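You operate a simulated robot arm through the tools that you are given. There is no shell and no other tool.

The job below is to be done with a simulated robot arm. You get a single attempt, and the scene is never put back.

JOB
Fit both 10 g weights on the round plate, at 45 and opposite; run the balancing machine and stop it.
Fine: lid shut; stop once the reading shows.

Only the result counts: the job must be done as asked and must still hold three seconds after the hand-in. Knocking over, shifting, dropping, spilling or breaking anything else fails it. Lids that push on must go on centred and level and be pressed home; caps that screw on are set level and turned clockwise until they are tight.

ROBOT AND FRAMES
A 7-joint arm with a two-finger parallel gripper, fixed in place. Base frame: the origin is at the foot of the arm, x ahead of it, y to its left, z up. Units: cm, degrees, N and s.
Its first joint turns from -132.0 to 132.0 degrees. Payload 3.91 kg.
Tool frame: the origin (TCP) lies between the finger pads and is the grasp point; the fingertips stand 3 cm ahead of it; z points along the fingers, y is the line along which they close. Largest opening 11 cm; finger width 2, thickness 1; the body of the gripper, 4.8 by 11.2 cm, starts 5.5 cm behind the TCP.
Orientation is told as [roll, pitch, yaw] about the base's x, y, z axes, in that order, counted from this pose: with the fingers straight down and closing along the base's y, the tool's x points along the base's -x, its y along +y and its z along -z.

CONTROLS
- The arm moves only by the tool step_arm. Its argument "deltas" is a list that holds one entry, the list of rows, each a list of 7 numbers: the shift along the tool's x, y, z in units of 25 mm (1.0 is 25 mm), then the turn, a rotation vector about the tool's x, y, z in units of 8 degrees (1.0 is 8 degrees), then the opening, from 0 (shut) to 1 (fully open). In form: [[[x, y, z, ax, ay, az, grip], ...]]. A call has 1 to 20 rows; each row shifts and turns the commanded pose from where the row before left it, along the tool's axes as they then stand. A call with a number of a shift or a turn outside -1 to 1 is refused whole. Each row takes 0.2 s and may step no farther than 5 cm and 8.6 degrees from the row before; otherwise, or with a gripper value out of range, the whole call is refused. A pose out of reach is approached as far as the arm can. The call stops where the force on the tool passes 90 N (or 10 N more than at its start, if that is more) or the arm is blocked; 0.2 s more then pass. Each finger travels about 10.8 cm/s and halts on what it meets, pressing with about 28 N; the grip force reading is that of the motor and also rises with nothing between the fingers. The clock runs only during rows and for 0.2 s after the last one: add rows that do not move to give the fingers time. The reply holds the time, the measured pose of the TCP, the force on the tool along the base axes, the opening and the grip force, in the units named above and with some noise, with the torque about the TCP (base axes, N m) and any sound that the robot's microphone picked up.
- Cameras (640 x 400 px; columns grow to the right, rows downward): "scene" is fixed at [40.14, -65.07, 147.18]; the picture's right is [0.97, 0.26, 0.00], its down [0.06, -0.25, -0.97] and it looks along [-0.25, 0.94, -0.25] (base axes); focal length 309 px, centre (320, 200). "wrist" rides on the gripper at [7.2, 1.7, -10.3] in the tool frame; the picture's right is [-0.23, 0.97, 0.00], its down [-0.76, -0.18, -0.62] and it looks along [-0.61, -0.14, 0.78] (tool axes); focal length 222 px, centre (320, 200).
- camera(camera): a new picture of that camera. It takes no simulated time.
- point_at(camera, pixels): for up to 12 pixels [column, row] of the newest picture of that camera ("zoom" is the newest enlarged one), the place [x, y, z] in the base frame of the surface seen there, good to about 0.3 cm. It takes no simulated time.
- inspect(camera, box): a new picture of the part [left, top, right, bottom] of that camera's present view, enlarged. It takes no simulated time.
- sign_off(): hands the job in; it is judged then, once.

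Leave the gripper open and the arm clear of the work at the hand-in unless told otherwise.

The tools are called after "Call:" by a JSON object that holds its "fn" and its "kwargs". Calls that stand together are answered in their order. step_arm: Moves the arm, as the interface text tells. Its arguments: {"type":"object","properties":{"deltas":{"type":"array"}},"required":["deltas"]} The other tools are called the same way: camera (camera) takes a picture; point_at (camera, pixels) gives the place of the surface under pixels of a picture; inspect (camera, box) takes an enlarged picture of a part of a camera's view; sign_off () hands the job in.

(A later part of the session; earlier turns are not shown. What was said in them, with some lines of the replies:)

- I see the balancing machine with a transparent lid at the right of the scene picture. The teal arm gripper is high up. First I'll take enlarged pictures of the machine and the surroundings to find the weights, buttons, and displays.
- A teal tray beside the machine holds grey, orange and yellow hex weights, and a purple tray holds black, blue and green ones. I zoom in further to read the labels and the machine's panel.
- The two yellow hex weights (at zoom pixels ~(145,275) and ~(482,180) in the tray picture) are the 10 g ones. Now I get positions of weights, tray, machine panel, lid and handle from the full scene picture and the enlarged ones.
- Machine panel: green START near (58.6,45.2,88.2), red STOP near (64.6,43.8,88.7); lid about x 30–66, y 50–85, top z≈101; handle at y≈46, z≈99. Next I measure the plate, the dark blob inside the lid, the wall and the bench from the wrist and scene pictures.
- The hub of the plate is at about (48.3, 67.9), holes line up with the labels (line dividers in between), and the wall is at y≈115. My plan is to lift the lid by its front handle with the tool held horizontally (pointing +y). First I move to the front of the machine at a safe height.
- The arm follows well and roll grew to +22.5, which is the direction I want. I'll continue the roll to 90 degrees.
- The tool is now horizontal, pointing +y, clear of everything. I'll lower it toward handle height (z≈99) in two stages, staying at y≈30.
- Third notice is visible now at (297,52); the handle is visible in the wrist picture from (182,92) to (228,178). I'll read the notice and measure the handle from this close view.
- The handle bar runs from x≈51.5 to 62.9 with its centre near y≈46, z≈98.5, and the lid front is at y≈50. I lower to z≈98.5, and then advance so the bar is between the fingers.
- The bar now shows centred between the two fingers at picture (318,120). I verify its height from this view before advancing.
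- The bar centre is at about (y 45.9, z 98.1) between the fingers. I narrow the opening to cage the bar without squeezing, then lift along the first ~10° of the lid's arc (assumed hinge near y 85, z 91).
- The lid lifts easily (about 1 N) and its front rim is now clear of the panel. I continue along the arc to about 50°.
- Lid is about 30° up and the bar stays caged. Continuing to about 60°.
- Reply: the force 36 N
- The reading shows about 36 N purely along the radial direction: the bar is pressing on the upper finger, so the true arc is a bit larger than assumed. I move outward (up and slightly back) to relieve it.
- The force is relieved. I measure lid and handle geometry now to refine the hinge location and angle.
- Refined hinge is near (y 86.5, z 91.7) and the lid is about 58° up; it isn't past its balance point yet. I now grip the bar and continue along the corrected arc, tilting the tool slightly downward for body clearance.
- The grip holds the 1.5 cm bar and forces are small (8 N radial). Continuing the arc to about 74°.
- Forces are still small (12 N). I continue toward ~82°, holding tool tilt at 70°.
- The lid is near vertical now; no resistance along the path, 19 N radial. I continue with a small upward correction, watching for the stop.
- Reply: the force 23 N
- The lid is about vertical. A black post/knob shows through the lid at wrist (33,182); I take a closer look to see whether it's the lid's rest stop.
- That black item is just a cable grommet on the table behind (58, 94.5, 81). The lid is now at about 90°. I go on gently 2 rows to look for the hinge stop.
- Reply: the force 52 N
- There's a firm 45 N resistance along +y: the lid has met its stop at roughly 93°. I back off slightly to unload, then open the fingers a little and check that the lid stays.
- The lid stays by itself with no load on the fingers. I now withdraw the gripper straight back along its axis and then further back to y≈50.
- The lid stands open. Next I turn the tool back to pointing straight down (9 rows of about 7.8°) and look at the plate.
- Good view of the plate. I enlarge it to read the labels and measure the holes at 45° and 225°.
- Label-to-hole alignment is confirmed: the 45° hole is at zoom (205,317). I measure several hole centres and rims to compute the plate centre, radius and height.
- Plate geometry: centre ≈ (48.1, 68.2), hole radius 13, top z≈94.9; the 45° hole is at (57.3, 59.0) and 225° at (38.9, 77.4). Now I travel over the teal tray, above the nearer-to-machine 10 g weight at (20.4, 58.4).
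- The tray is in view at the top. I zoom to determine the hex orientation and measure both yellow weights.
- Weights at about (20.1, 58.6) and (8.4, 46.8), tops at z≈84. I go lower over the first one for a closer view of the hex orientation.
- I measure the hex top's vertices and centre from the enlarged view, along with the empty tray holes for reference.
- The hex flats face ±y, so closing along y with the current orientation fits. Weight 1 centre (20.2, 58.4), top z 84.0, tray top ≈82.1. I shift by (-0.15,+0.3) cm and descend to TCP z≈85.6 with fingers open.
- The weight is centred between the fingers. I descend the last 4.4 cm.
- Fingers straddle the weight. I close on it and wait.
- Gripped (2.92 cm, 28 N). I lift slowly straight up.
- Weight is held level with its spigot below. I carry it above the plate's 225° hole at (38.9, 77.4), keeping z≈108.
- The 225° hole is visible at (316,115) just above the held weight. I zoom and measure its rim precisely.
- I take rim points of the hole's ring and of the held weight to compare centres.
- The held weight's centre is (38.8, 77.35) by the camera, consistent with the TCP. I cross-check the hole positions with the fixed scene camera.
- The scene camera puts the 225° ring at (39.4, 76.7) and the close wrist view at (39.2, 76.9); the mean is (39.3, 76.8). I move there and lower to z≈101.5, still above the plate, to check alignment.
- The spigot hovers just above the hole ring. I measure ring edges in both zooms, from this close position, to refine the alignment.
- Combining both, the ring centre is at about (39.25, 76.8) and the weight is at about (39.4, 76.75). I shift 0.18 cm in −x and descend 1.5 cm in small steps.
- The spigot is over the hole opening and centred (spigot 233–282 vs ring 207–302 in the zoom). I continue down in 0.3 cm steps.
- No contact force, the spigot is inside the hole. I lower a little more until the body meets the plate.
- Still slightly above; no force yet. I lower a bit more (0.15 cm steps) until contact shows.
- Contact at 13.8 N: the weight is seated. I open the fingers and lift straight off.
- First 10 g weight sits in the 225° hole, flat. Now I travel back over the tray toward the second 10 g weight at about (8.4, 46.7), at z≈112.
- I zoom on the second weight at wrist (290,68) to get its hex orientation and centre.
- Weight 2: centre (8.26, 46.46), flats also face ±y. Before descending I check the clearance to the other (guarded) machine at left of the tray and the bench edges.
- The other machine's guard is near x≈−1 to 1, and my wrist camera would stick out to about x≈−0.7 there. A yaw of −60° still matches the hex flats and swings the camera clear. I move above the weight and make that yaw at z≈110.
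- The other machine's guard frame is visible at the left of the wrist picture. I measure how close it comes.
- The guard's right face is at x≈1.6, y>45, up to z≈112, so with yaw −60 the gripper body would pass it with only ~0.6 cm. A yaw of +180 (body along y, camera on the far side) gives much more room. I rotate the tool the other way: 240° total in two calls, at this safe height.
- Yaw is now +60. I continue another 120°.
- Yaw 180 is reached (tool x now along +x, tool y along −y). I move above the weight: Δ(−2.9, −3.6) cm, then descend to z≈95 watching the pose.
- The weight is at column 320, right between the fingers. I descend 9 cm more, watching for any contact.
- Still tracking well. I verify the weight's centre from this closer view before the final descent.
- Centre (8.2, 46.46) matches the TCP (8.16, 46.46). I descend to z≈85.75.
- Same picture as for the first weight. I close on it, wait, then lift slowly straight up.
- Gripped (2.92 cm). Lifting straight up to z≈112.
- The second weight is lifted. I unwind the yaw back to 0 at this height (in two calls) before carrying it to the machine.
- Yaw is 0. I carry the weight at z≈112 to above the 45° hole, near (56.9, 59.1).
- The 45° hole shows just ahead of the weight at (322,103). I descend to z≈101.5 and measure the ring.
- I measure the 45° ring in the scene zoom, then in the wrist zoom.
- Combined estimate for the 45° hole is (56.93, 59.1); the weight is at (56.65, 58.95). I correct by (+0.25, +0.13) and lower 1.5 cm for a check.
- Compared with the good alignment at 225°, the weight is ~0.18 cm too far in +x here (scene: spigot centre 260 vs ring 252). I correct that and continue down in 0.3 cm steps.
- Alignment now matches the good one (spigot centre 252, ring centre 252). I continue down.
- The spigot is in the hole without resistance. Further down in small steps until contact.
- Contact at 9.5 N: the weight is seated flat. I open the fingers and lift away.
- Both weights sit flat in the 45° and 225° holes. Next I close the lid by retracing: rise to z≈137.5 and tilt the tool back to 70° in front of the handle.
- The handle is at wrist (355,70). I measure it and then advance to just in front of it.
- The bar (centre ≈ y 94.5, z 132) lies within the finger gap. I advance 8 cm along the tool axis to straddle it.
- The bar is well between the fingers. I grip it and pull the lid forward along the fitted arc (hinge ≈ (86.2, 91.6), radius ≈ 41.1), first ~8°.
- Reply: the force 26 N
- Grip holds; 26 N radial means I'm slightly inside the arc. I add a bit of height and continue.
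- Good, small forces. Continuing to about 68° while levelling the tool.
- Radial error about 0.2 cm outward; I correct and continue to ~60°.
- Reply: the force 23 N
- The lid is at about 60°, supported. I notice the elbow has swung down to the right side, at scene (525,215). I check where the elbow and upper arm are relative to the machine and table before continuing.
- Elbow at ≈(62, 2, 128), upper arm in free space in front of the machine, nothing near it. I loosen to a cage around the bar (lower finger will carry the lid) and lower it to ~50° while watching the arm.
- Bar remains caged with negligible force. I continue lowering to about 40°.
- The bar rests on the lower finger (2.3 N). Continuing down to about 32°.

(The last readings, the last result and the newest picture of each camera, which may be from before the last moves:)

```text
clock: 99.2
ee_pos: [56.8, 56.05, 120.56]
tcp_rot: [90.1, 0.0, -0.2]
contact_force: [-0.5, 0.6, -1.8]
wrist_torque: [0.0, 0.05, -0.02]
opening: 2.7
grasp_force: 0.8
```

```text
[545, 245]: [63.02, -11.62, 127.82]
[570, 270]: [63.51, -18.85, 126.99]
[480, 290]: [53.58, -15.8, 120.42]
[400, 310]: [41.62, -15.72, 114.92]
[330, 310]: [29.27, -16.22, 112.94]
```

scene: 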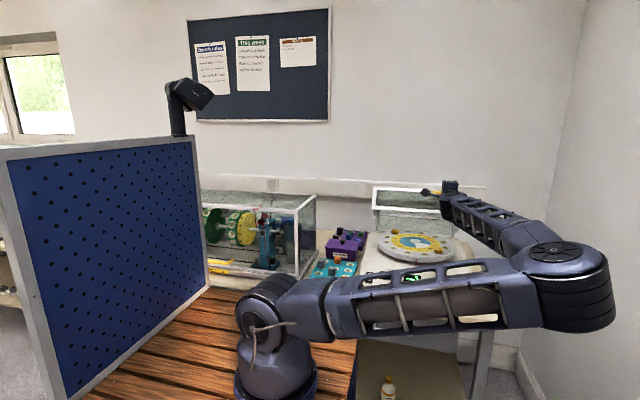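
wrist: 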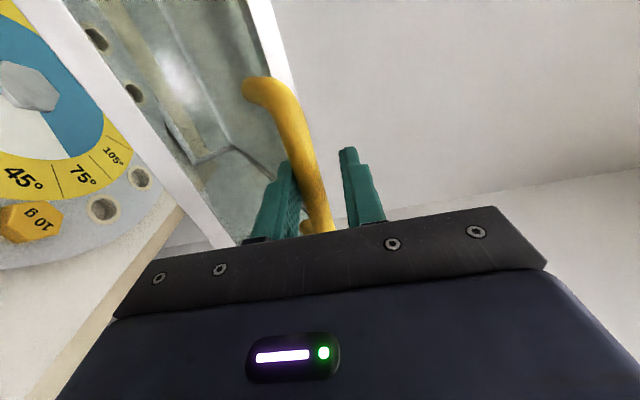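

Elbow stays near z≈125, clear of everything. I continue to ~25°, then on.

Call:
{"fn": "step_arm", "kwargs": {"deltas": [[[0, -0.49, -0.5, 0, 0, 0, 0.24], [0, -0.49, -0.5, 0, 0, 0, 0.24], [0, -0.595, -0.405, 0, 0, 0, 0.24], [0, -0.595, -0.405, 0, 0, 0, 0.24], [0, -0.595, -0.405, 0, 0, 0, 0.24], [0, -0.595, -0.405, 0, 0, 0, 0.24]]]}}

Call:
{"fn": "camera", "kwargs": {"camera": "scene"}}

Call:
{"fn": "camera", "kwargs": {"camera": "wrist"}}

```text
clock: 100.6
ee_pos: [56.61, 49.29, 112.12]
tcp_rot: [90.0, 0.1, -0.1]
contact_force: [0.8, 0.4, -1.7]
wrist_torque: [0.0, 0.05, 0.02]
opening: 2.73
grasp_force: 1.2
```

```text
taken
```

scene: 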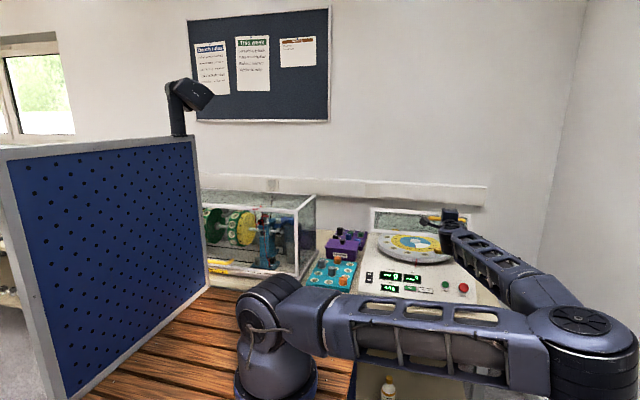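

```text
taken
```

wrist: 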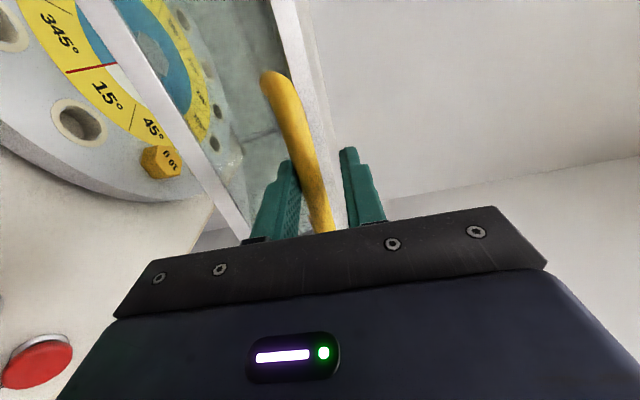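

About 20° left. Continuing the lowering to ~8°.

Call:
{"fn": "step_arm", "kwargs": {"deltas": [[[0, -0.652, -0.27, 0, 0, 0, 0.24], [0, -0.652, -0.27, 0, 0, 0, 0.24], [0, -0.652, -0.27, 0, 0, 0, 0.24], [0, -0.652, -0.27, 0, 0, 0, 0.24], [0, -0.5, -0.13, 0, 0, 0, 0.24]]]}}

Call:
{"fn": "camera", "kwargs": {"camera": "scene"}}

Call:
{"fn": "camera", "kwargs": {"camera": "wrist"}}

```text
clock: 101.8
ee_pos: [56.65, 46.36, 104.4]
tcp_rot: [90.0, -0.1, 0.0]
contact_force: [-0.6, -0.3, -1.8]
wrist_torque: [-0.04, 0.04, 0.01]
opening: 2.73
grasp_force: 0.7
```

```text
taken
```

scene: 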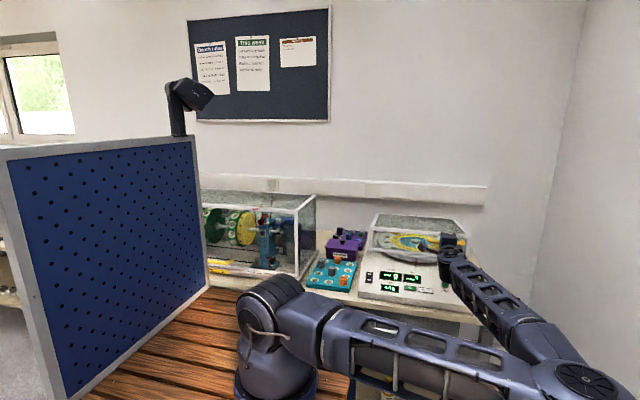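

```text
taken
```

wrist: 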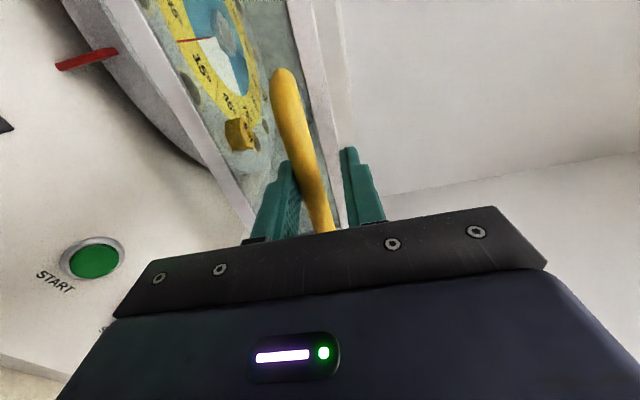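

I check the elbow position before the last part.

Call:
{"fn": "point_at", "kwargs": {"camera": "scene", "pixels": [[585, 380], [560, 350], [450, 355], [400, 365], [340, 360], [500, 310]]}}

Call:
{"fn": "step_arm", "kwargs": {"deltas": [[[0, -0.5, -0.13, 0, 0, 0, 0.24], [0, -0.5, -0.12, 0, 0, 0, 0.24], [0, -0.5, -0.11, 0, 0, 0, 0.24]]]}}

Call:
{"fn": "camera", "kwargs": {"camera": "wrist"}}

Call:
{"fn": "inspect", "kwargs": {"camera": "scene", "box": [350, 200, 500, 310]}}

```text
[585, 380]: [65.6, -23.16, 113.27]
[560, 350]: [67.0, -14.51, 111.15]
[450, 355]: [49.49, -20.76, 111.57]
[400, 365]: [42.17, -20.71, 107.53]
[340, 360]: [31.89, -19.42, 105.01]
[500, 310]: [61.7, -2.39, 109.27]
```

```text
clock: 102.6
ee_pos: [56.77, 45.48, 100.54]
tcp_rot: [90.0, 0.1, 0.0]
contact_force: [0.4, 0.7, -1.9]
wrist_torque: [0.02, 0.02, 0.03]
opening: 2.7
grasp_force: 0.8
```

```text
taken
```

wrist: 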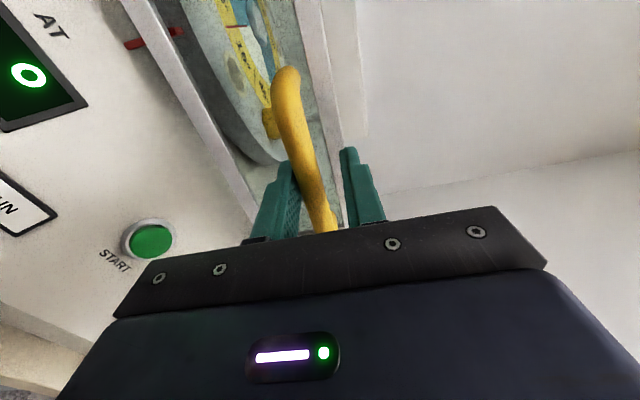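

```text
3.64 times, centred on (425, 255) of scene
```

zoom: 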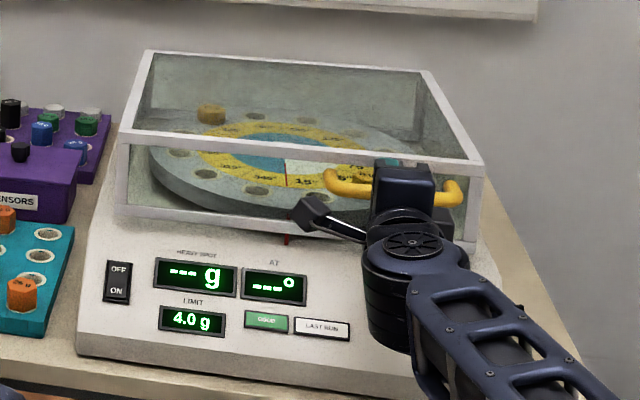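

Nearly shut (about 3° left). I lower 2 cm more until the lower finger no longer carries the lid.

Call:
{"fn": "step_arm", "kwargs": {"deltas": [[[0, -0.3, -0.05, 0, 0, 0, 0.24], [0, -0.25, -0.03, 0, 0, 0, 0.24], [0, -0.2, 0, 0, 0, 0, 0.24]]]}}

Call:
{"fn": "camera", "kwargs": {"camera": "wrist"}}

Call:
{"fn": "inspect", "kwargs": {"camera": "scene", "box": [350, 200, 500, 310]}}

```text
clock: 103.4
ee_pos: [56.7, 45.38, 98.78]
tcp_rot: [90.0, 0.0, 0.0]
contact_force: [-0.7, 0.5, -0.1]
wrist_torque: [-0.01, -0.02, -0.02]
opening: 2.64
grasp_force: 0.1
```

```text
taken
```

wrist: 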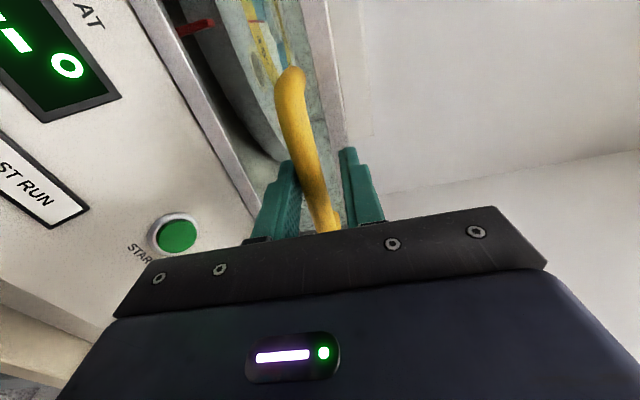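

```text
3.64 times, centred on (425, 255) of scene
```

zoom: 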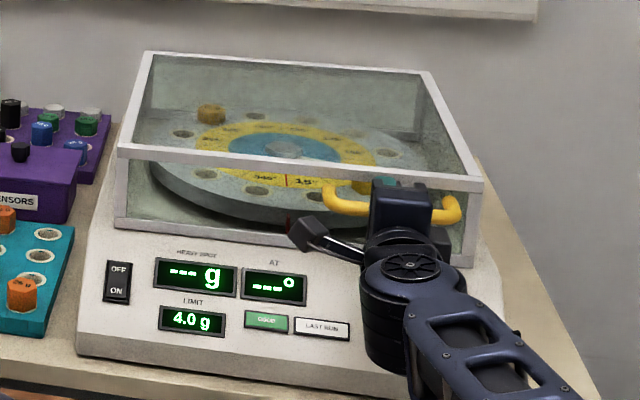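

The load on the finger is gone: the lid sits down. I press lightly on the bar from above with the upper finger to make sure that it's fully shut.

Call:
{"fn": "step_arm", "kwargs": {"deltas": [[[0, -0.2, 0, 0, 0, 0, 0.24], [0, -0.2, 0, 0, 0, 0, 0.24], [0, -0.08, 0, 0, 0, 0, 0.24], [0, -0.06, 0, 0, 0, 0, 0.24]]]}}

Call:
{"fn": "inspect", "kwargs": {"camera": "scene", "box": [350, 200, 500, 310]}}

```text
clock: 104.4
ee_pos: [56.86, 45.29, 97.37]
tcp_rot: [90.0, 0.0, -0.1]
contact_force: [2.4, -1.8, 8.5]
wrist_torque: [0.11, 0.03, -0.05]
opening: 3.07
grasp_force: 4.4
```

```text
3.64 times, centred on (425, 255) of scene
```

zoom: 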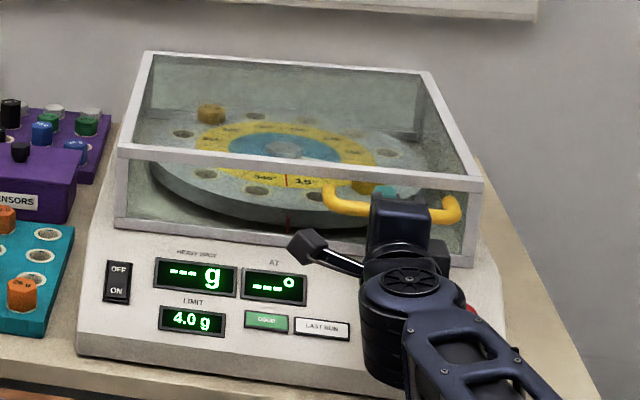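

8.5 N of push-back: the lid is firmly closed. I centre the fingers around the bar, and withdraw straight back.

Call:
{"fn": "step_arm", "kwargs": {"deltas": [[[0, 0.3, 0, 0, 0, 0, 0.3], [0, 0, 0, 0, 0, 0, 0.34], [0, 0, -0.5, 0, 0, 0, 0.34], [0, 0, -0.9, 0, 0, 0, 0.34], [0, 0, -0.9, 0, 0, 0, 0.34], [0, 0, -0.9, 0, 0, 0, 0.34], [0, 0, -0.9, 0, 0, 0, 0.34]]]}}

Call:
{"fn": "camera", "kwargs": {"camera": "wrist"}}

Call:
{"fn": "camera", "kwargs": {"camera": "scene"}}

```text
clock: 106.0
ee_pos: [56.46, 35.15, 98.16]
tcp_rot: [90.0, 0.0, 0.0]
contact_force: [-0.6, 0.1, -0.5]
wrist_torque: [-0.02, 0.03, 0.02]
opening: 3.74
grasp_force: 0.2
```

```text
taken
```

wrist: 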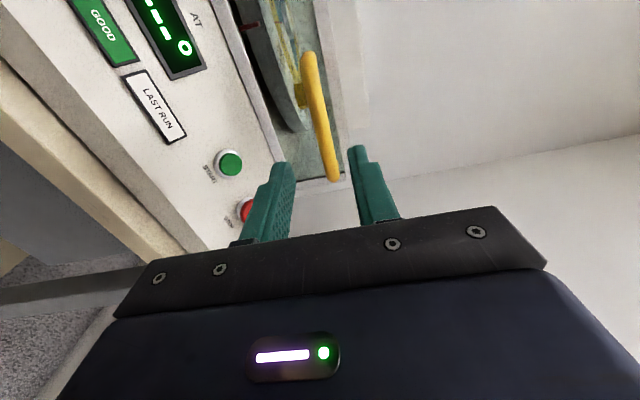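

```text
taken
```

scene: 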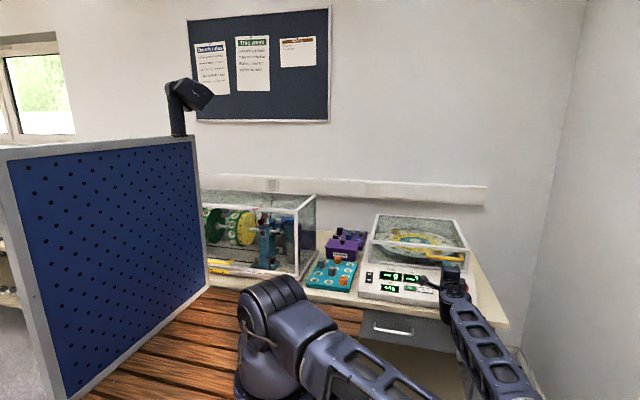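

Lid looks shut. Now the buttons: I re-measure START (wrist pixel (230,163)) and STOP (248,210), plus the panel around them and the lid's rim.

Call:
{"fn": "point_at", "kwargs": {"camera": "wrist", "pixels": [[230, 163], [226, 158], [234, 168], [218, 172], [246, 210], [205, 150], [190, 180], [290, 150], [268, 120], [312, 100], [318, 130], [230, 130]]}}

Call:
{"fn": "inspect", "kwargs": {"camera": "wrist", "box": [190, 130, 290, 230]}}

Call:
{"fn": "inspect", "kwargs": {"camera": "scene", "box": [350, 200, 500, 310]}}

Call:
{"fn": "point_at", "kwargs": {"camera": "zoom", "pixels": [[120, 152], [480, 185], [468, 262], [118, 225], [150, 55], [425, 75]]}}

```text
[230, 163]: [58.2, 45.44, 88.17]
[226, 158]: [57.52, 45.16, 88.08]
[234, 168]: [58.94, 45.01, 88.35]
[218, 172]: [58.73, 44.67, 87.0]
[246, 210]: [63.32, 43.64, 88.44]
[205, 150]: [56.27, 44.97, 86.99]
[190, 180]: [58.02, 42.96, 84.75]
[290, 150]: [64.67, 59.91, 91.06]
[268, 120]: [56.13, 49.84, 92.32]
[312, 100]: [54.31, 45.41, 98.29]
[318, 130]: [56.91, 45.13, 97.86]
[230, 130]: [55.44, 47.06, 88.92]
```

```text
4.00 times, centred on (240, 180) of wrist
```

zoom: 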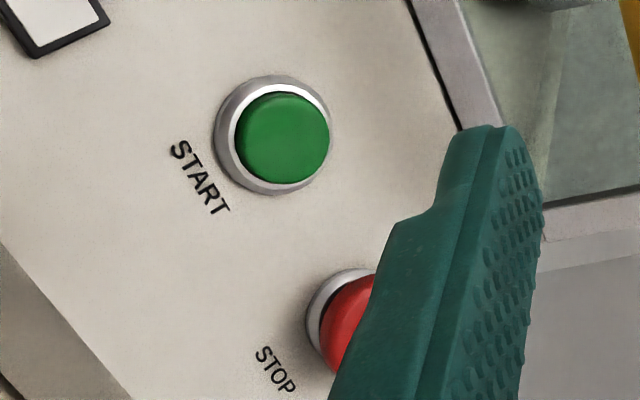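

```text
3.64 times, centred on (425, 255) of scene
```

zoom: 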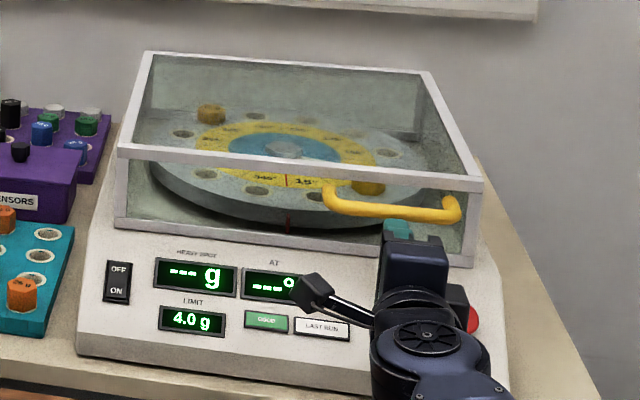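

```text
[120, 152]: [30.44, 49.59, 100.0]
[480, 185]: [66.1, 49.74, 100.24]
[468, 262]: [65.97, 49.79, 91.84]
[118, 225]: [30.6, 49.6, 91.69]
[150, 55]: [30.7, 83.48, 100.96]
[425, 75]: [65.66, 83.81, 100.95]
```

The lid corners match their starting positions (front rim z≈91.8, top 100–101), so it's shut. The panel slopes 45°; START's cap centre is at about (58.3, 45.2, 88.2), under the handle, so I approach from the front with the tool tilted (roll 55°). I close the fingers and tilt first.

Call:
{"fn": "step_arm", "kwargs": {"deltas": [[[0, 0, 0, 0.875, 0, 0, 0.1], [0, 0, 0, 0.875, 0, 0, 0], [0, 0, 0, 0.875, 0, 0, 0], [0, 0, 0, 0.875, 0, 0, 0], [0, 0, 0, 0.875, 0, 0, 0]]]}}

Call:
{"fn": "camera", "kwargs": {"camera": "scene"}}

Call:
{"fn": "camera", "kwargs": {"camera": "wrist"}}

```text
clock: 107.2
ee_pos: [56.9, 35.08, 98.02]
tcp_rot: [54.9, 0.0, -0.1]
contact_force: [-0.2, -0.4, 0.0]
wrist_torque: [0.05, 0.02, 0.05]
opening: 0.01
grasp_force: 28.0
```

```text
taken
```

scene: 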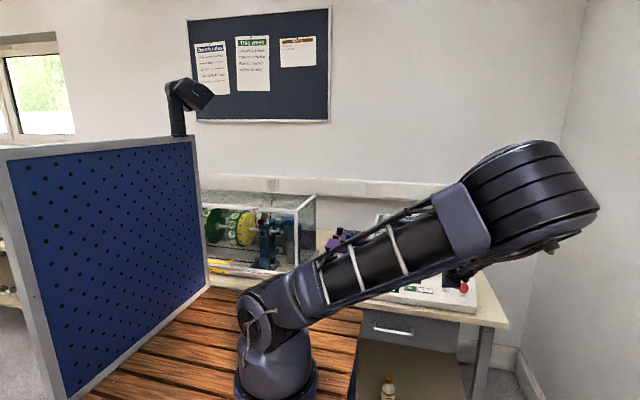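

```text
taken
```

wrist: 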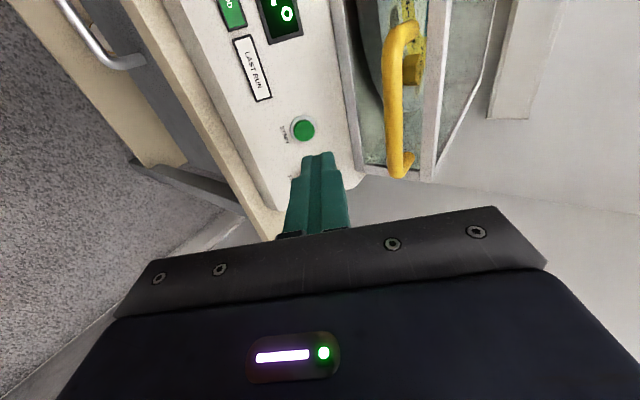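

Fingers are closed and tilted at 55°. I move to the pre-press pose ~4 cm in front of START.

Call:
{"fn": "step_arm", "kwargs": {"deltas": [[[-0.22, -0.315, 0.907, 0, 0, 0, 0], [-0.22, -0.315, 0.907, 0, 0, 0, 0], [-0.22, -0.315, 0.907, 0, 0, 0, 0]]]}}

Call:
{"fn": "camera", "kwargs": {"camera": "wrist"}}

Call:
{"fn": "inspect", "kwargs": {"camera": "wrist", "box": [260, 60, 420, 190]}}

```text
clock: 108.0
ee_pos: [58.36, 39.59, 92.09]
tcp_rot: [55.0, 0.0, 0.0]
contact_force: [0.2, -0.8, 0.3]
wrist_torque: [0.02, -0.06, 0.01]
opening: 0.0
grasp_force: 28.2
```

```text
taken
```

wrist: 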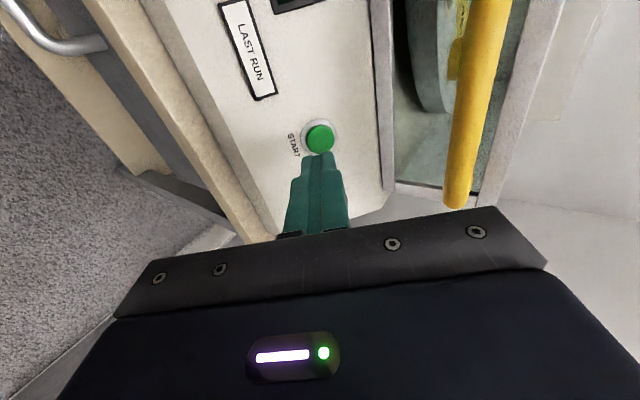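

```text
3.08 times, centred on (340, 125) of wrist
```

zoom: 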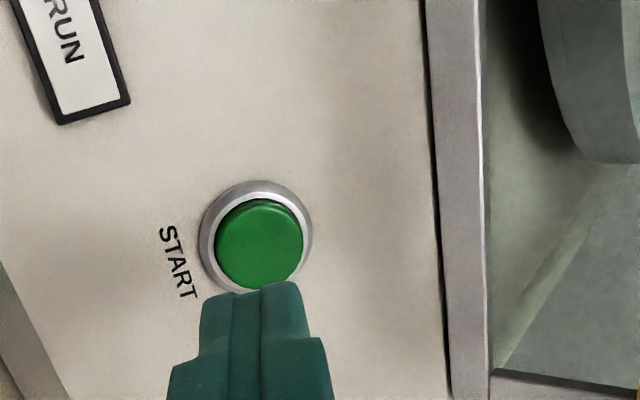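

The fingertips point at the START cap. I measure the cap centre and fingertip for the final aim.

Call:
{"fn": "point_at", "kwargs": {"camera": "zoom", "pixels": [[260, 245], [225, 245], [298, 240], [260, 208], [262, 280], [205, 240], [310, 240], [252, 290], [222, 298], [288, 288]]}}

```text
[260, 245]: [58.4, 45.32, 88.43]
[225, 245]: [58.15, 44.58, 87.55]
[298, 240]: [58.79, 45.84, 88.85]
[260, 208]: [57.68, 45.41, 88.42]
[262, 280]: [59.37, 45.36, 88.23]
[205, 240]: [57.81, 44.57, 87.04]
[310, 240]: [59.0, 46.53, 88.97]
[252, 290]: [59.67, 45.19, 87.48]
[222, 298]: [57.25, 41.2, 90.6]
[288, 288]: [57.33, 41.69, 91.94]
```

The cap centre (58.5, 45.25, 88.3) is 3.8 cm ahead on the tool axis. I advance 3.5 cm and then feel for the cap.

Call:
{"fn": "step_arm", "kwargs": {"deltas": [[[-0.04, 0.05, 0.7, 0, 0, 0, 0], [0, 0, 0.68, 0, 0, 0, 0]]]}}

Call:
{"fn": "inspect", "kwargs": {"camera": "wrist", "box": [260, 60, 420, 190]}}

```text
clock: 108.6
ee_pos: [58.48, 42.42, 90.32]
tcp_rot: [55.0, 0.0, 0.0]
contact_force: [-0.3, -0.7, 0.4]
wrist_torque: [0.01, -0.03, 0.02]
opening: 0.02
grasp_force: 27.2
```

```text
3.08 times, centred on (340, 125) of wrist
```

zoom: 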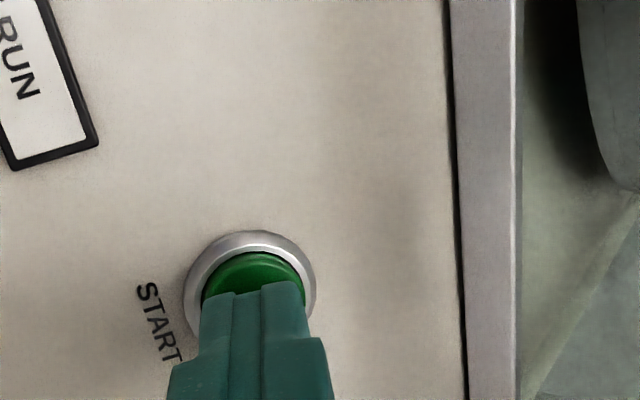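

Fingertips are centred just over the cap. I press in gentle steps and watch for force/click.

Call:
{"fn": "step_arm", "kwargs": {"deltas": [[[0, 0, 0.08, 0, 0, 0, 0], [0, 0, 0.08, 0, 0, 0, 0], [0, 0, 0.06, 0, 0, 0, 0]]]}}

```text
clock: 109.4
ee_pos: [58.48, 42.74, 90.15]
tcp_rot: [54.9, 0.0, 0.0]
contact_force: [-0.4, 0.5, 0.1]
wrist_torque: [-0.01, -0.03, 0.03]
opening: 0.0
grasp_force: 28.0
```

Call:
{"fn": "step_arm", "kwargs": {"deltas": [[[0, 0, 0.06, 0, 0, 0, 0], [0, 0, 0.06, 0, 0, 0, 0]]]}}

Call:
{"fn": "inspect", "kwargs": {"camera": "wrist", "box": [230, 0, 420, 190]}}

```text
clock: 110.0
ee_pos: [58.48, 42.95, 89.94]
tcp_rot: [55.0, 0.0, -0.1]
contact_force: [0.3, -3.1, 2.8]
wrist_torque: [-0.05, 0.02, 0.03]
opening: 0.0
grasp_force: 27.6
heard: click
```

```text
2.11 times, centred on (325, 95) of wrist
```

zoom: 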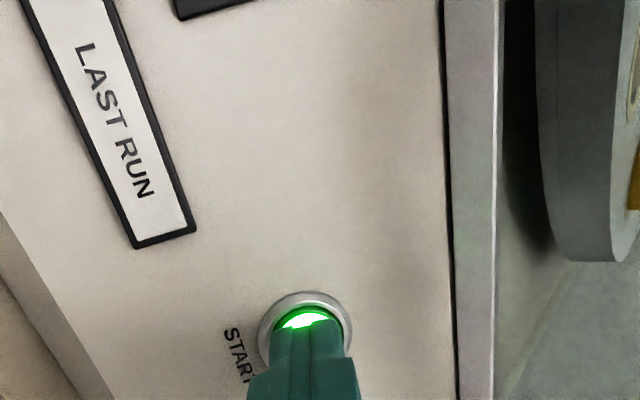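

A click was heard and START lights up: the machine is running. I back off along the tool axis and look at the displays.

Call:
{"fn": "step_arm", "kwargs": {"deltas": [[[0, 0, -0.5, 0, 0, 0, 0], [0, 0, -0.9, 0, 0, 0, 0], [0, 0, -0.9, 0, 0, 0, 0], [0, 0, -0.7, 0, 0, 0, 0]]]}}

Call:
{"fn": "camera", "kwargs": {"camera": "wrist"}}

Call:
{"fn": "camera", "kwargs": {"camera": "scene"}}

```text
clock: 111.0
ee_pos: [58.43, 36.76, 94.12]
tcp_rot: [54.9, 0.0, 0.0]
contact_force: [0.1, 0.2, -1.1]
wrist_torque: [0.01, 0.05, 0.02]
opening: 0.02
grasp_force: 28.4
```

```text
taken
```

wrist: 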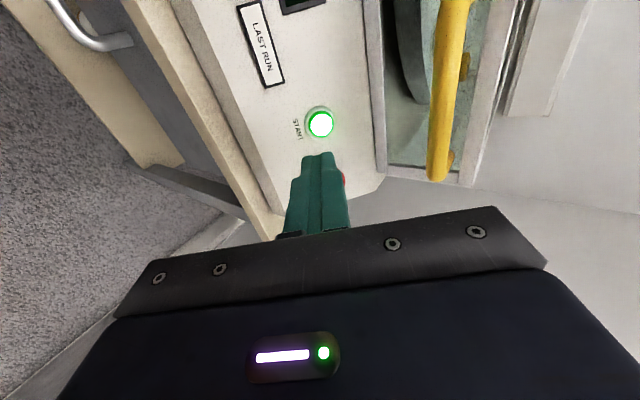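

```text
taken
```

scene: 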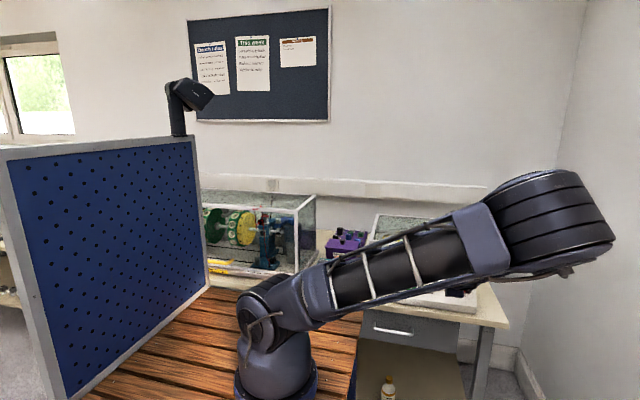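

START stays lit. I move the wrist camera back and to the left so that I can read the displays.

Call:
{"fn": "step_arm", "kwargs": {"deltas": [[[0.82, 0.456, -0.735, 0, 0, 0, 0], [0.82, 0.456, -0.735, 0, 0, 0, 0], [0.82, 0.456, -0.735, 0, 0, 0, 0], [0.82, 0.456, -0.735, 0, 0, 0, 0], [0.82, 0.456, -0.735, 0, 0, 0, 0], [0.82, 0.456, -0.735, 0, 0, 0, 0], [0.82, 0.456, -0.735, 0, 0, 0, 0], [0.82, 0.456, -0.735, 0, 0, 0, 0]]]}}

Call:
{"fn": "camera", "kwargs": {"camera": "wrist"}}

Call:
{"fn": "camera", "kwargs": {"camera": "scene"}}

```text
clock: 112.8
ee_pos: [42.36, 29.74, 110.15]
tcp_rot: [55.0, 0.1, 0.0]
contact_force: [0.0, -0.3, -0.1]
wrist_torque: [0.04, 0.0, 0.01]
opening: 0.0
grasp_force: 28.2
```

```text
taken
```

wrist: 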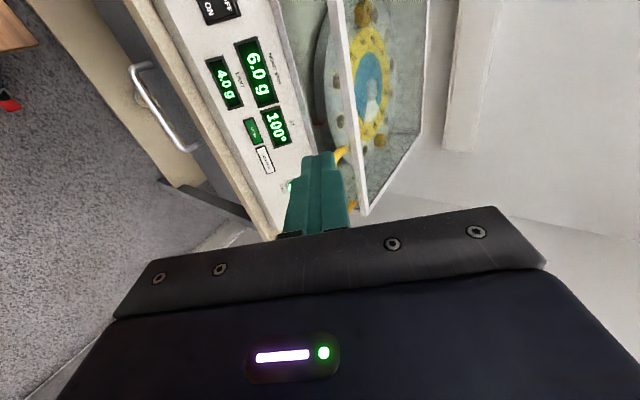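

```text
taken
```

scene: 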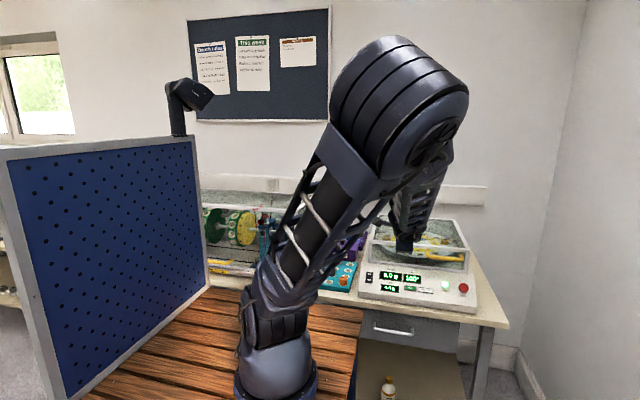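

The display now shows a reading. I zoom in to read it.

Call:
{"fn": "inspect", "kwargs": {"camera": "scene", "box": [362, 255, 480, 315]}}

Call:
{"fn": "inspect", "kwargs": {"camera": "wrist", "box": [190, 0, 420, 200]}}

```text
5.42 times, centred on (421, 285) of scene
```

zoom: 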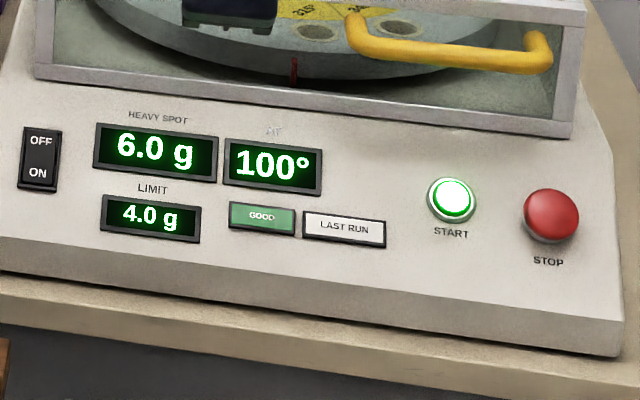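

```text
2.00 times, centred on (305, 100) of wrist
```

zoom: 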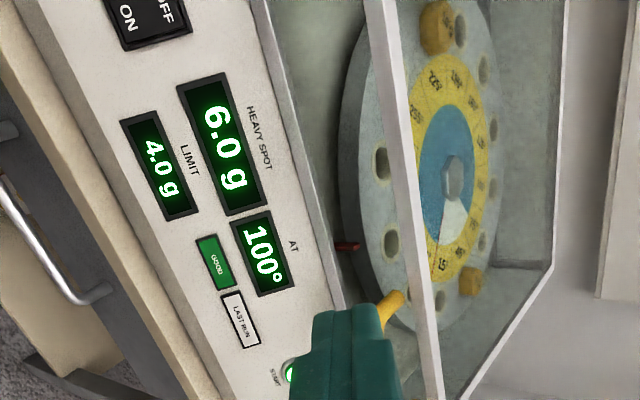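

The reading shows: 6.0 g at 100° (limit 4.0 g). Now it has to be stopped. I measure the STOP button from the scene view.

Call:
{"fn": "inspect", "kwargs": {"camera": "scene", "box": [445, 275, 481, 302]}}

```text
14.81 times, centred on (463, 288) of scene
```

zoom: 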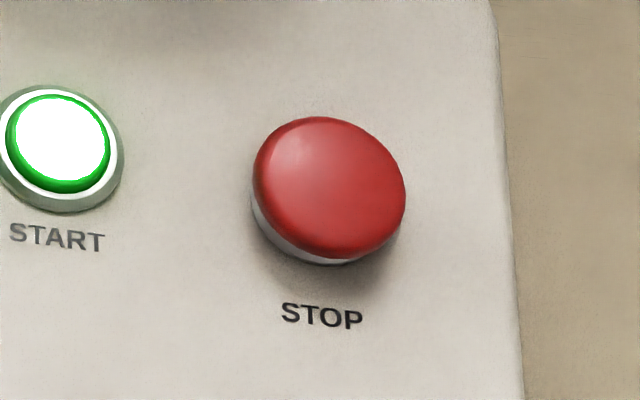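

Call:
{"fn": "point_at", "kwargs": {"camera": "zoom", "pixels": [[330, 180], [270, 170], [395, 195], [325, 130], [335, 240], [60, 140], [430, 250], [200, 100]]}}

```text
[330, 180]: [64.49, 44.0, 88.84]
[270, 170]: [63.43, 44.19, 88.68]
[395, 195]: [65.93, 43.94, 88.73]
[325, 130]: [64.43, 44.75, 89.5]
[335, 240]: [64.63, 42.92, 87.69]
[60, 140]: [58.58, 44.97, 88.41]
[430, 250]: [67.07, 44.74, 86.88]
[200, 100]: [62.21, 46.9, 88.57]
```

STOP's dome centre is (64.6, 44.0, 88.8). I move to a pre-press pose about 4 cm in front of it.

Call:
{"fn": "step_arm", "kwargs": {"deltas": [[[-0.89, -0.372, 0.677, 0, 0, 0, 0], [-0.89, -0.372, 0.677, 0, 0, 0, 0], [-0.89, -0.372, 0.677, 0, 0, 0, 0], [-0.89, -0.372, 0.677, 0, 0, 0, 0], [-0.89, -0.372, 0.677, 0, 0, 0, 0], [-0.89, -0.372, 0.677, 0, 0, 0, 0], [-0.89, -0.372, 0.677, 0, 0, 0, 0], [-0.89, -0.372, 0.677, 0, 0, 0, 0], [-0.89, -0.372, 0.677, 0, 0, 0, 0], [-0.89, -0.372, 0.677, 0, 0, 0, 0]]]}}

Call:
{"fn": "camera", "kwargs": {"camera": "wrist"}}

Call:
{"fn": "inspect", "kwargs": {"camera": "wrist", "box": [240, 60, 400, 190]}}

Call:
{"fn": "camera", "kwargs": {"camera": "scene"}}

```text
clock: 115.0
ee_pos: [64.2, 38.35, 92.77]
tcp_rot: [55.0, 0.0, 0.0]
contact_force: [-0.6, 0.0, -0.2]
wrist_torque: [-0.01, 0.03, 0.01]
opening: 0.0
grasp_force: 27.9
```

```text
taken
```

wrist: 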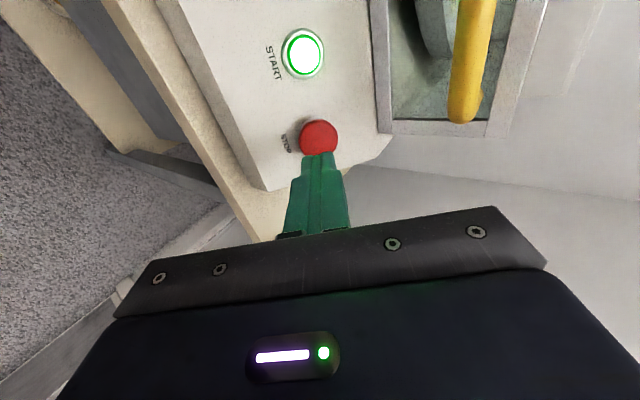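

```text
3.08 times, centred on (320, 125) of wrist
```

zoom: 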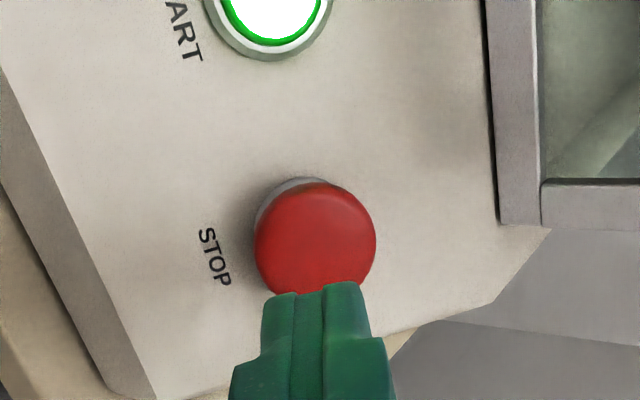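

```text
taken
```

scene: 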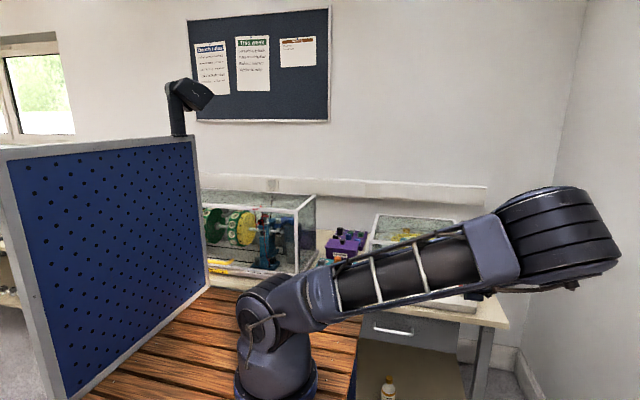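

STOP lies straight ahead of the fingertips. I advance 3.4 cm and then press gently until it clicks.

Call:
{"fn": "step_arm", "kwargs": {"deltas": [[[-0.06, 0, 0.7, 0, 0, 0, 0], [0, 0, 0.66, 0, 0, 0, 0], [0, 0, 0.08, 0, 0, 0, 0], [0, 0, 0.08, 0, 0, 0, 0]]]}}

Call:
{"fn": "inspect", "kwargs": {"camera": "wrist", "box": [240, 60, 400, 190]}}

```text
clock: 116.0
ee_pos: [64.44, 41.56, 90.73]
tcp_rot: [55.0, 0.0, 0.1]
contact_force: [-0.5, 0.2, -0.3]
wrist_torque: [0.0, 0.03, -0.01]
opening: 0.0
grasp_force: 27.8
```

```text
3.08 times, centred on (320, 125) of wrist
```

zoom: 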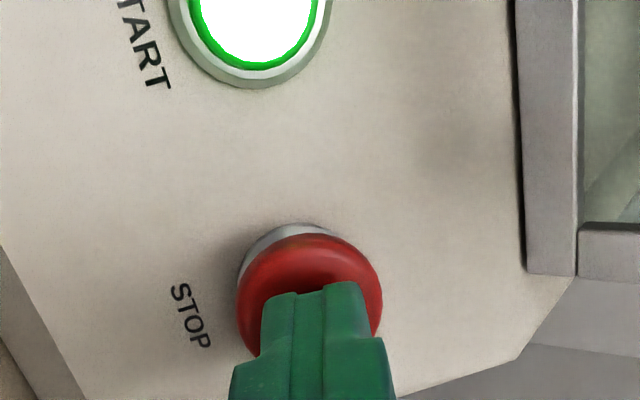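

Just above the dome, no contact yet. I press further in small steps.

Call:
{"fn": "step_arm", "kwargs": {"deltas": [[[0, 0, 0.07, 0, 0, 0, 0], [0, 0, 0.07, 0, 0, 0, 0], [0, 0, 0.07, 0, 0, 0, 0]]]}}

Call:
{"fn": "inspect", "kwargs": {"camera": "wrist", "box": [240, 60, 400, 190]}}

```text
clock: 116.8
ee_pos: [64.46, 41.92, 90.47]
tcp_rot: [55.0, 0.1, 0.0]
contact_force: [-1.2, -3.6, 1.7]
wrist_torque: [-0.05, 0.01, 0.0]
opening: 0.02
grasp_force: 28.2
heard: click
```

```text
3.08 times, centred on (320, 125) of wrist
```

zoom: 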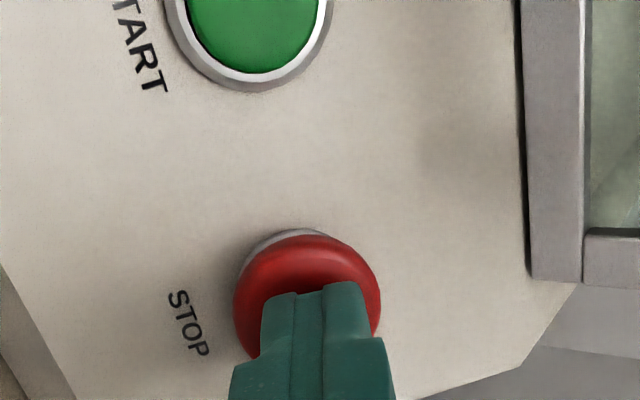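

A click was heard and the START lamp went out: the machine is stopping. I back off along the tool axis, then go to the clear viewing pose and open the gripper.

Call:
{"fn": "step_arm", "kwargs": {"deltas": [[[0, 0, -0.5, 0, 0, 0, 0], [0, 0, -0.9, 0, 0, 0, 0], [0, 0, -0.9, 0, 0, 0, 0], [0.82, 0.4, -0.735, 0, 0, 0, 0], [0.82, 0.4, -0.735, 0, 0, 0, 0], [0.82, 0.4, -0.735, 0, 0, 0, 0.1], [0.82, 0.4, -0.735, 0, 0, 0, 0.3], [0.82, 0.4, -0.735, 0, 0, 0, 0.5], [0.82, 0.4, -0.735, 0, 0, 0, 0.5], [0.82, 0.4, -0.735, 0, 0, 0, 0.5], [0.82, 0.4, -0.735, 0, 0, 0, 0.5]]]}}

Call:
{"fn": "camera", "kwargs": {"camera": "wrist"}}

Call:
{"fn": "camera", "kwargs": {"camera": "scene"}}

Call:
{"fn": "inspect", "kwargs": {"camera": "scene", "box": [350, 200, 500, 315]}}

```text
clock: 119.2
ee_pos: [47.79, 29.69, 108.55]
tcp_rot: [55.0, 0.0, 0.0]
contact_force: [0.3, 0.7, 0.1]
wrist_torque: [0.02, 0.03, 0.01]
opening: 5.51
grasp_force: 0.0
```

```text
taken
```

wrist: 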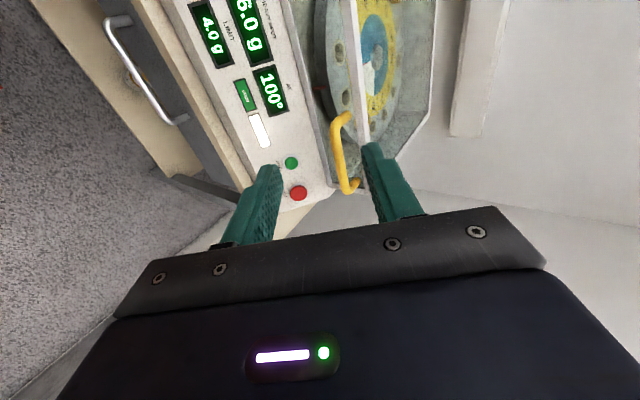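

```text
taken
```

scene: 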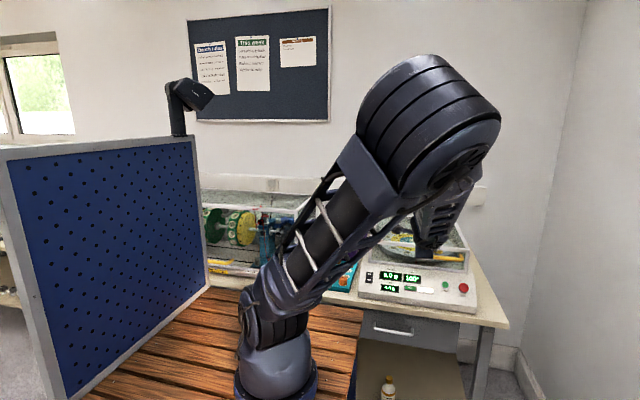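

```text
3.48 times, centred on (425, 258) of scene
```

zoom: 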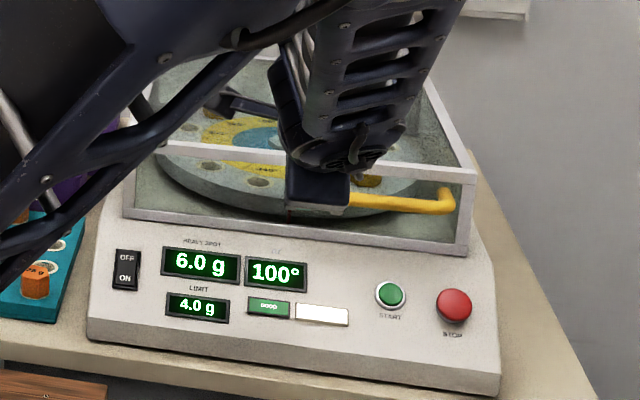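

Displays hold 6.0 g at 100°, LAST RUN is lit, START is dark. I raise the arm clear, open the gripper fully and check that the plate has come to rest with both weights in place.

Call:
{"fn": "step_arm", "kwargs": {"deltas": [[[0, 0.819, -0.574, 0, 0, 0, 0.7], [0, 0.819, -0.574, 0, 0, 0, 1], [0, 0.819, -0.574, 0, 0, 0, 1], [0, 0.819, -0.574, 0, 0, 0, 1], [0, 0.819, -0.574, 0, 0, 0, 1], [0, 0.819, -0.574, 0, 0, 0, 1], [0, 0.819, -0.574, 0, 0, 0, 1], [0, 0.819, -0.574, 0, 0, 0, 1], [0, 0.819, -0.574, 0, 0, 0, 1], [0, 0.819, -0.574, 0, 0, 0, 1], [0, 0.819, -0.574, 0, 0, 0, 1]]]}}

Call:
{"fn": "camera", "kwargs": {"camera": "scene"}}

Call:
{"fn": "inspect", "kwargs": {"camera": "scene", "box": [350, 200, 500, 315]}}

Call:
{"fn": "camera", "kwargs": {"camera": "wrist"}}

```text
clock: 121.6
ee_pos: [48.12, 29.93, 136.11]
tcp_rot: [55.0, 0.0, -0.1]
contact_force: [-0.5, -0.5, 0.0]
wrist_torque: [0.02, 0.03, 0.0]
opening: 10.99
grasp_force: 0.1
```

```text
taken
```

scene: 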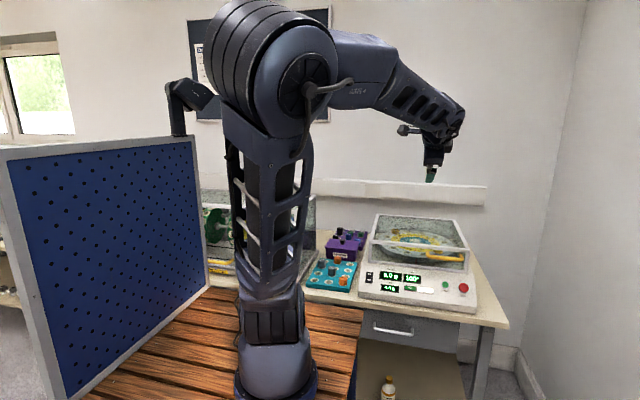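

```text
3.48 times, centred on (425, 258) of scene
```

zoom: 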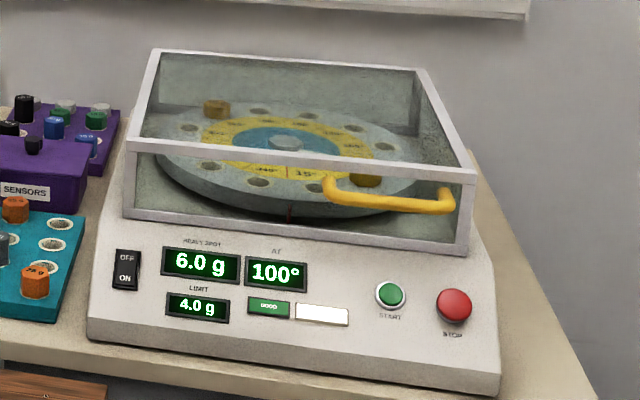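

```text
taken
```

wrist: 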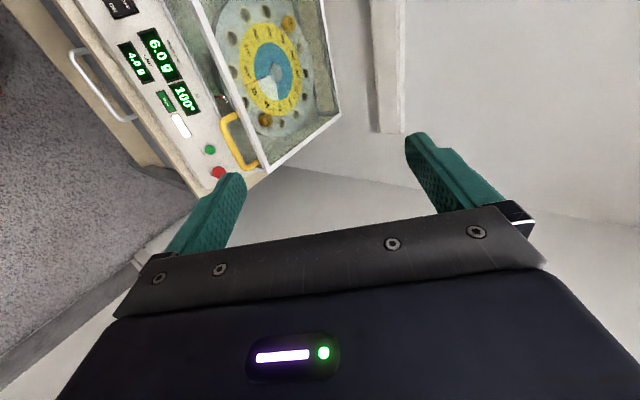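

I zoom into the plate through the lid, wait about 2 s with no motion, and compare to verify that it is at rest.

Call:
{"fn": "inspect", "kwargs": {"camera": "wrist", "box": [190, 0, 350, 180]}}

Call:
{"fn": "step_arm", "kwargs": {"deltas": [[[0, 0, 0, 0, 0, 0, 1], [0, 0, 0, 0, 0, 0, 1], [0, 0, 0, 0, 0, 0, 1], [0, 0, 0, 0, 0, 0, 1], [0, 0, 0, 0, 0, 0, 1], [0, 0, 0, 0, 0, 0, 1], [0, 0, 0, 0, 0, 0, 1], [0, 0, 0, 0, 0, 0, 1], [0, 0, 0, 0, 0, 0, 1], [0, 0, 0, 0, 0, 0, 1]]]}}

Call:
{"fn": "inspect", "kwargs": {"camera": "wrist", "box": [190, 0, 350, 180]}}

Call:
{"fn": "inspect", "kwargs": {"camera": "scene", "box": [350, 200, 500, 315]}}

```text
2.22 times, centred on (270, 90) of wrist
```

zoom: 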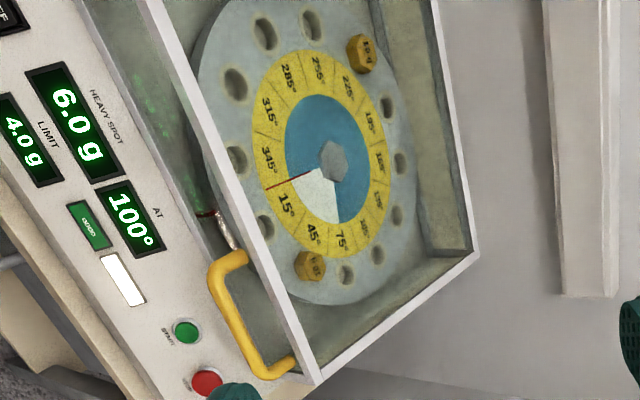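

```text
clock: 123.8
ee_pos: [48.14, 29.89, 135.96]
tcp_rot: [55.0, 0.0, 0.0]
contact_force: [0.1, 0.2, -0.2]
wrist_torque: [0.02, 0.01, 0.0]
opening: 10.99
grasp_force: 0.0
```

```text
2.22 times, centred on (270, 90) of wrist
```

zoom: 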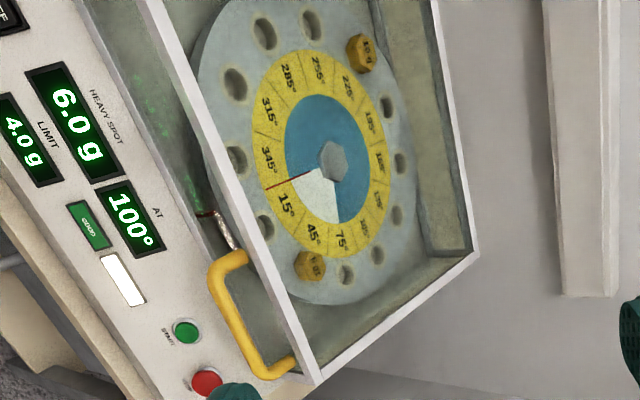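

```text
3.48 times, centred on (425, 258) of scene
```

zoom: 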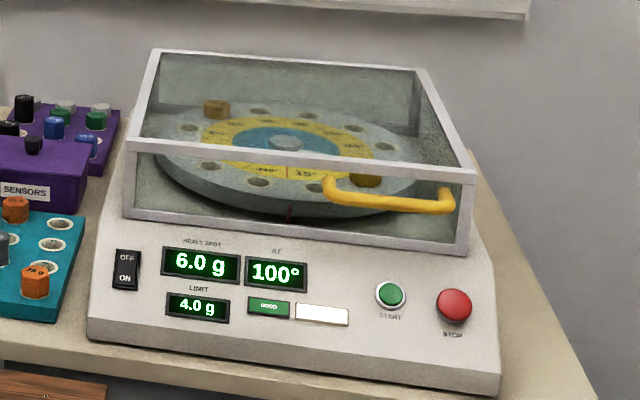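

Both pictures are identical, so the plate is at rest. The 10 g weights sit at 45° and 225°, the lid is shut, the reading (6.0 g at 100°) is held with LAST RUN lit, and the machine is stopped. The gripper is open and clear, and the trays are undisturbed. I hand in the job.

Call:
{"fn": "sign_off", "kwargs": {}}

```text
The job is handed in.
```

Both 10 g weights are seated in the round plate at 45° and 225°. I ran the balancing machine with the lid shut, stopped it once the reading showed, and handed the job in.

- **Reading:** the display shows a heavy spot of 6.0 g at 100°. That is above the 4.0 g limit on the panel and the GOOD lamp did not light, so the plate is not balanced within limit. You asked only for the run, so I changed nothing further.
- **Machine state:** the plate is at rest, START is dark, and LAST RUN is lit with the reading held.
- **Surroundings:** the arm is clear with the gripper open. In the last pictures I saw nothing else knocked or shifted.
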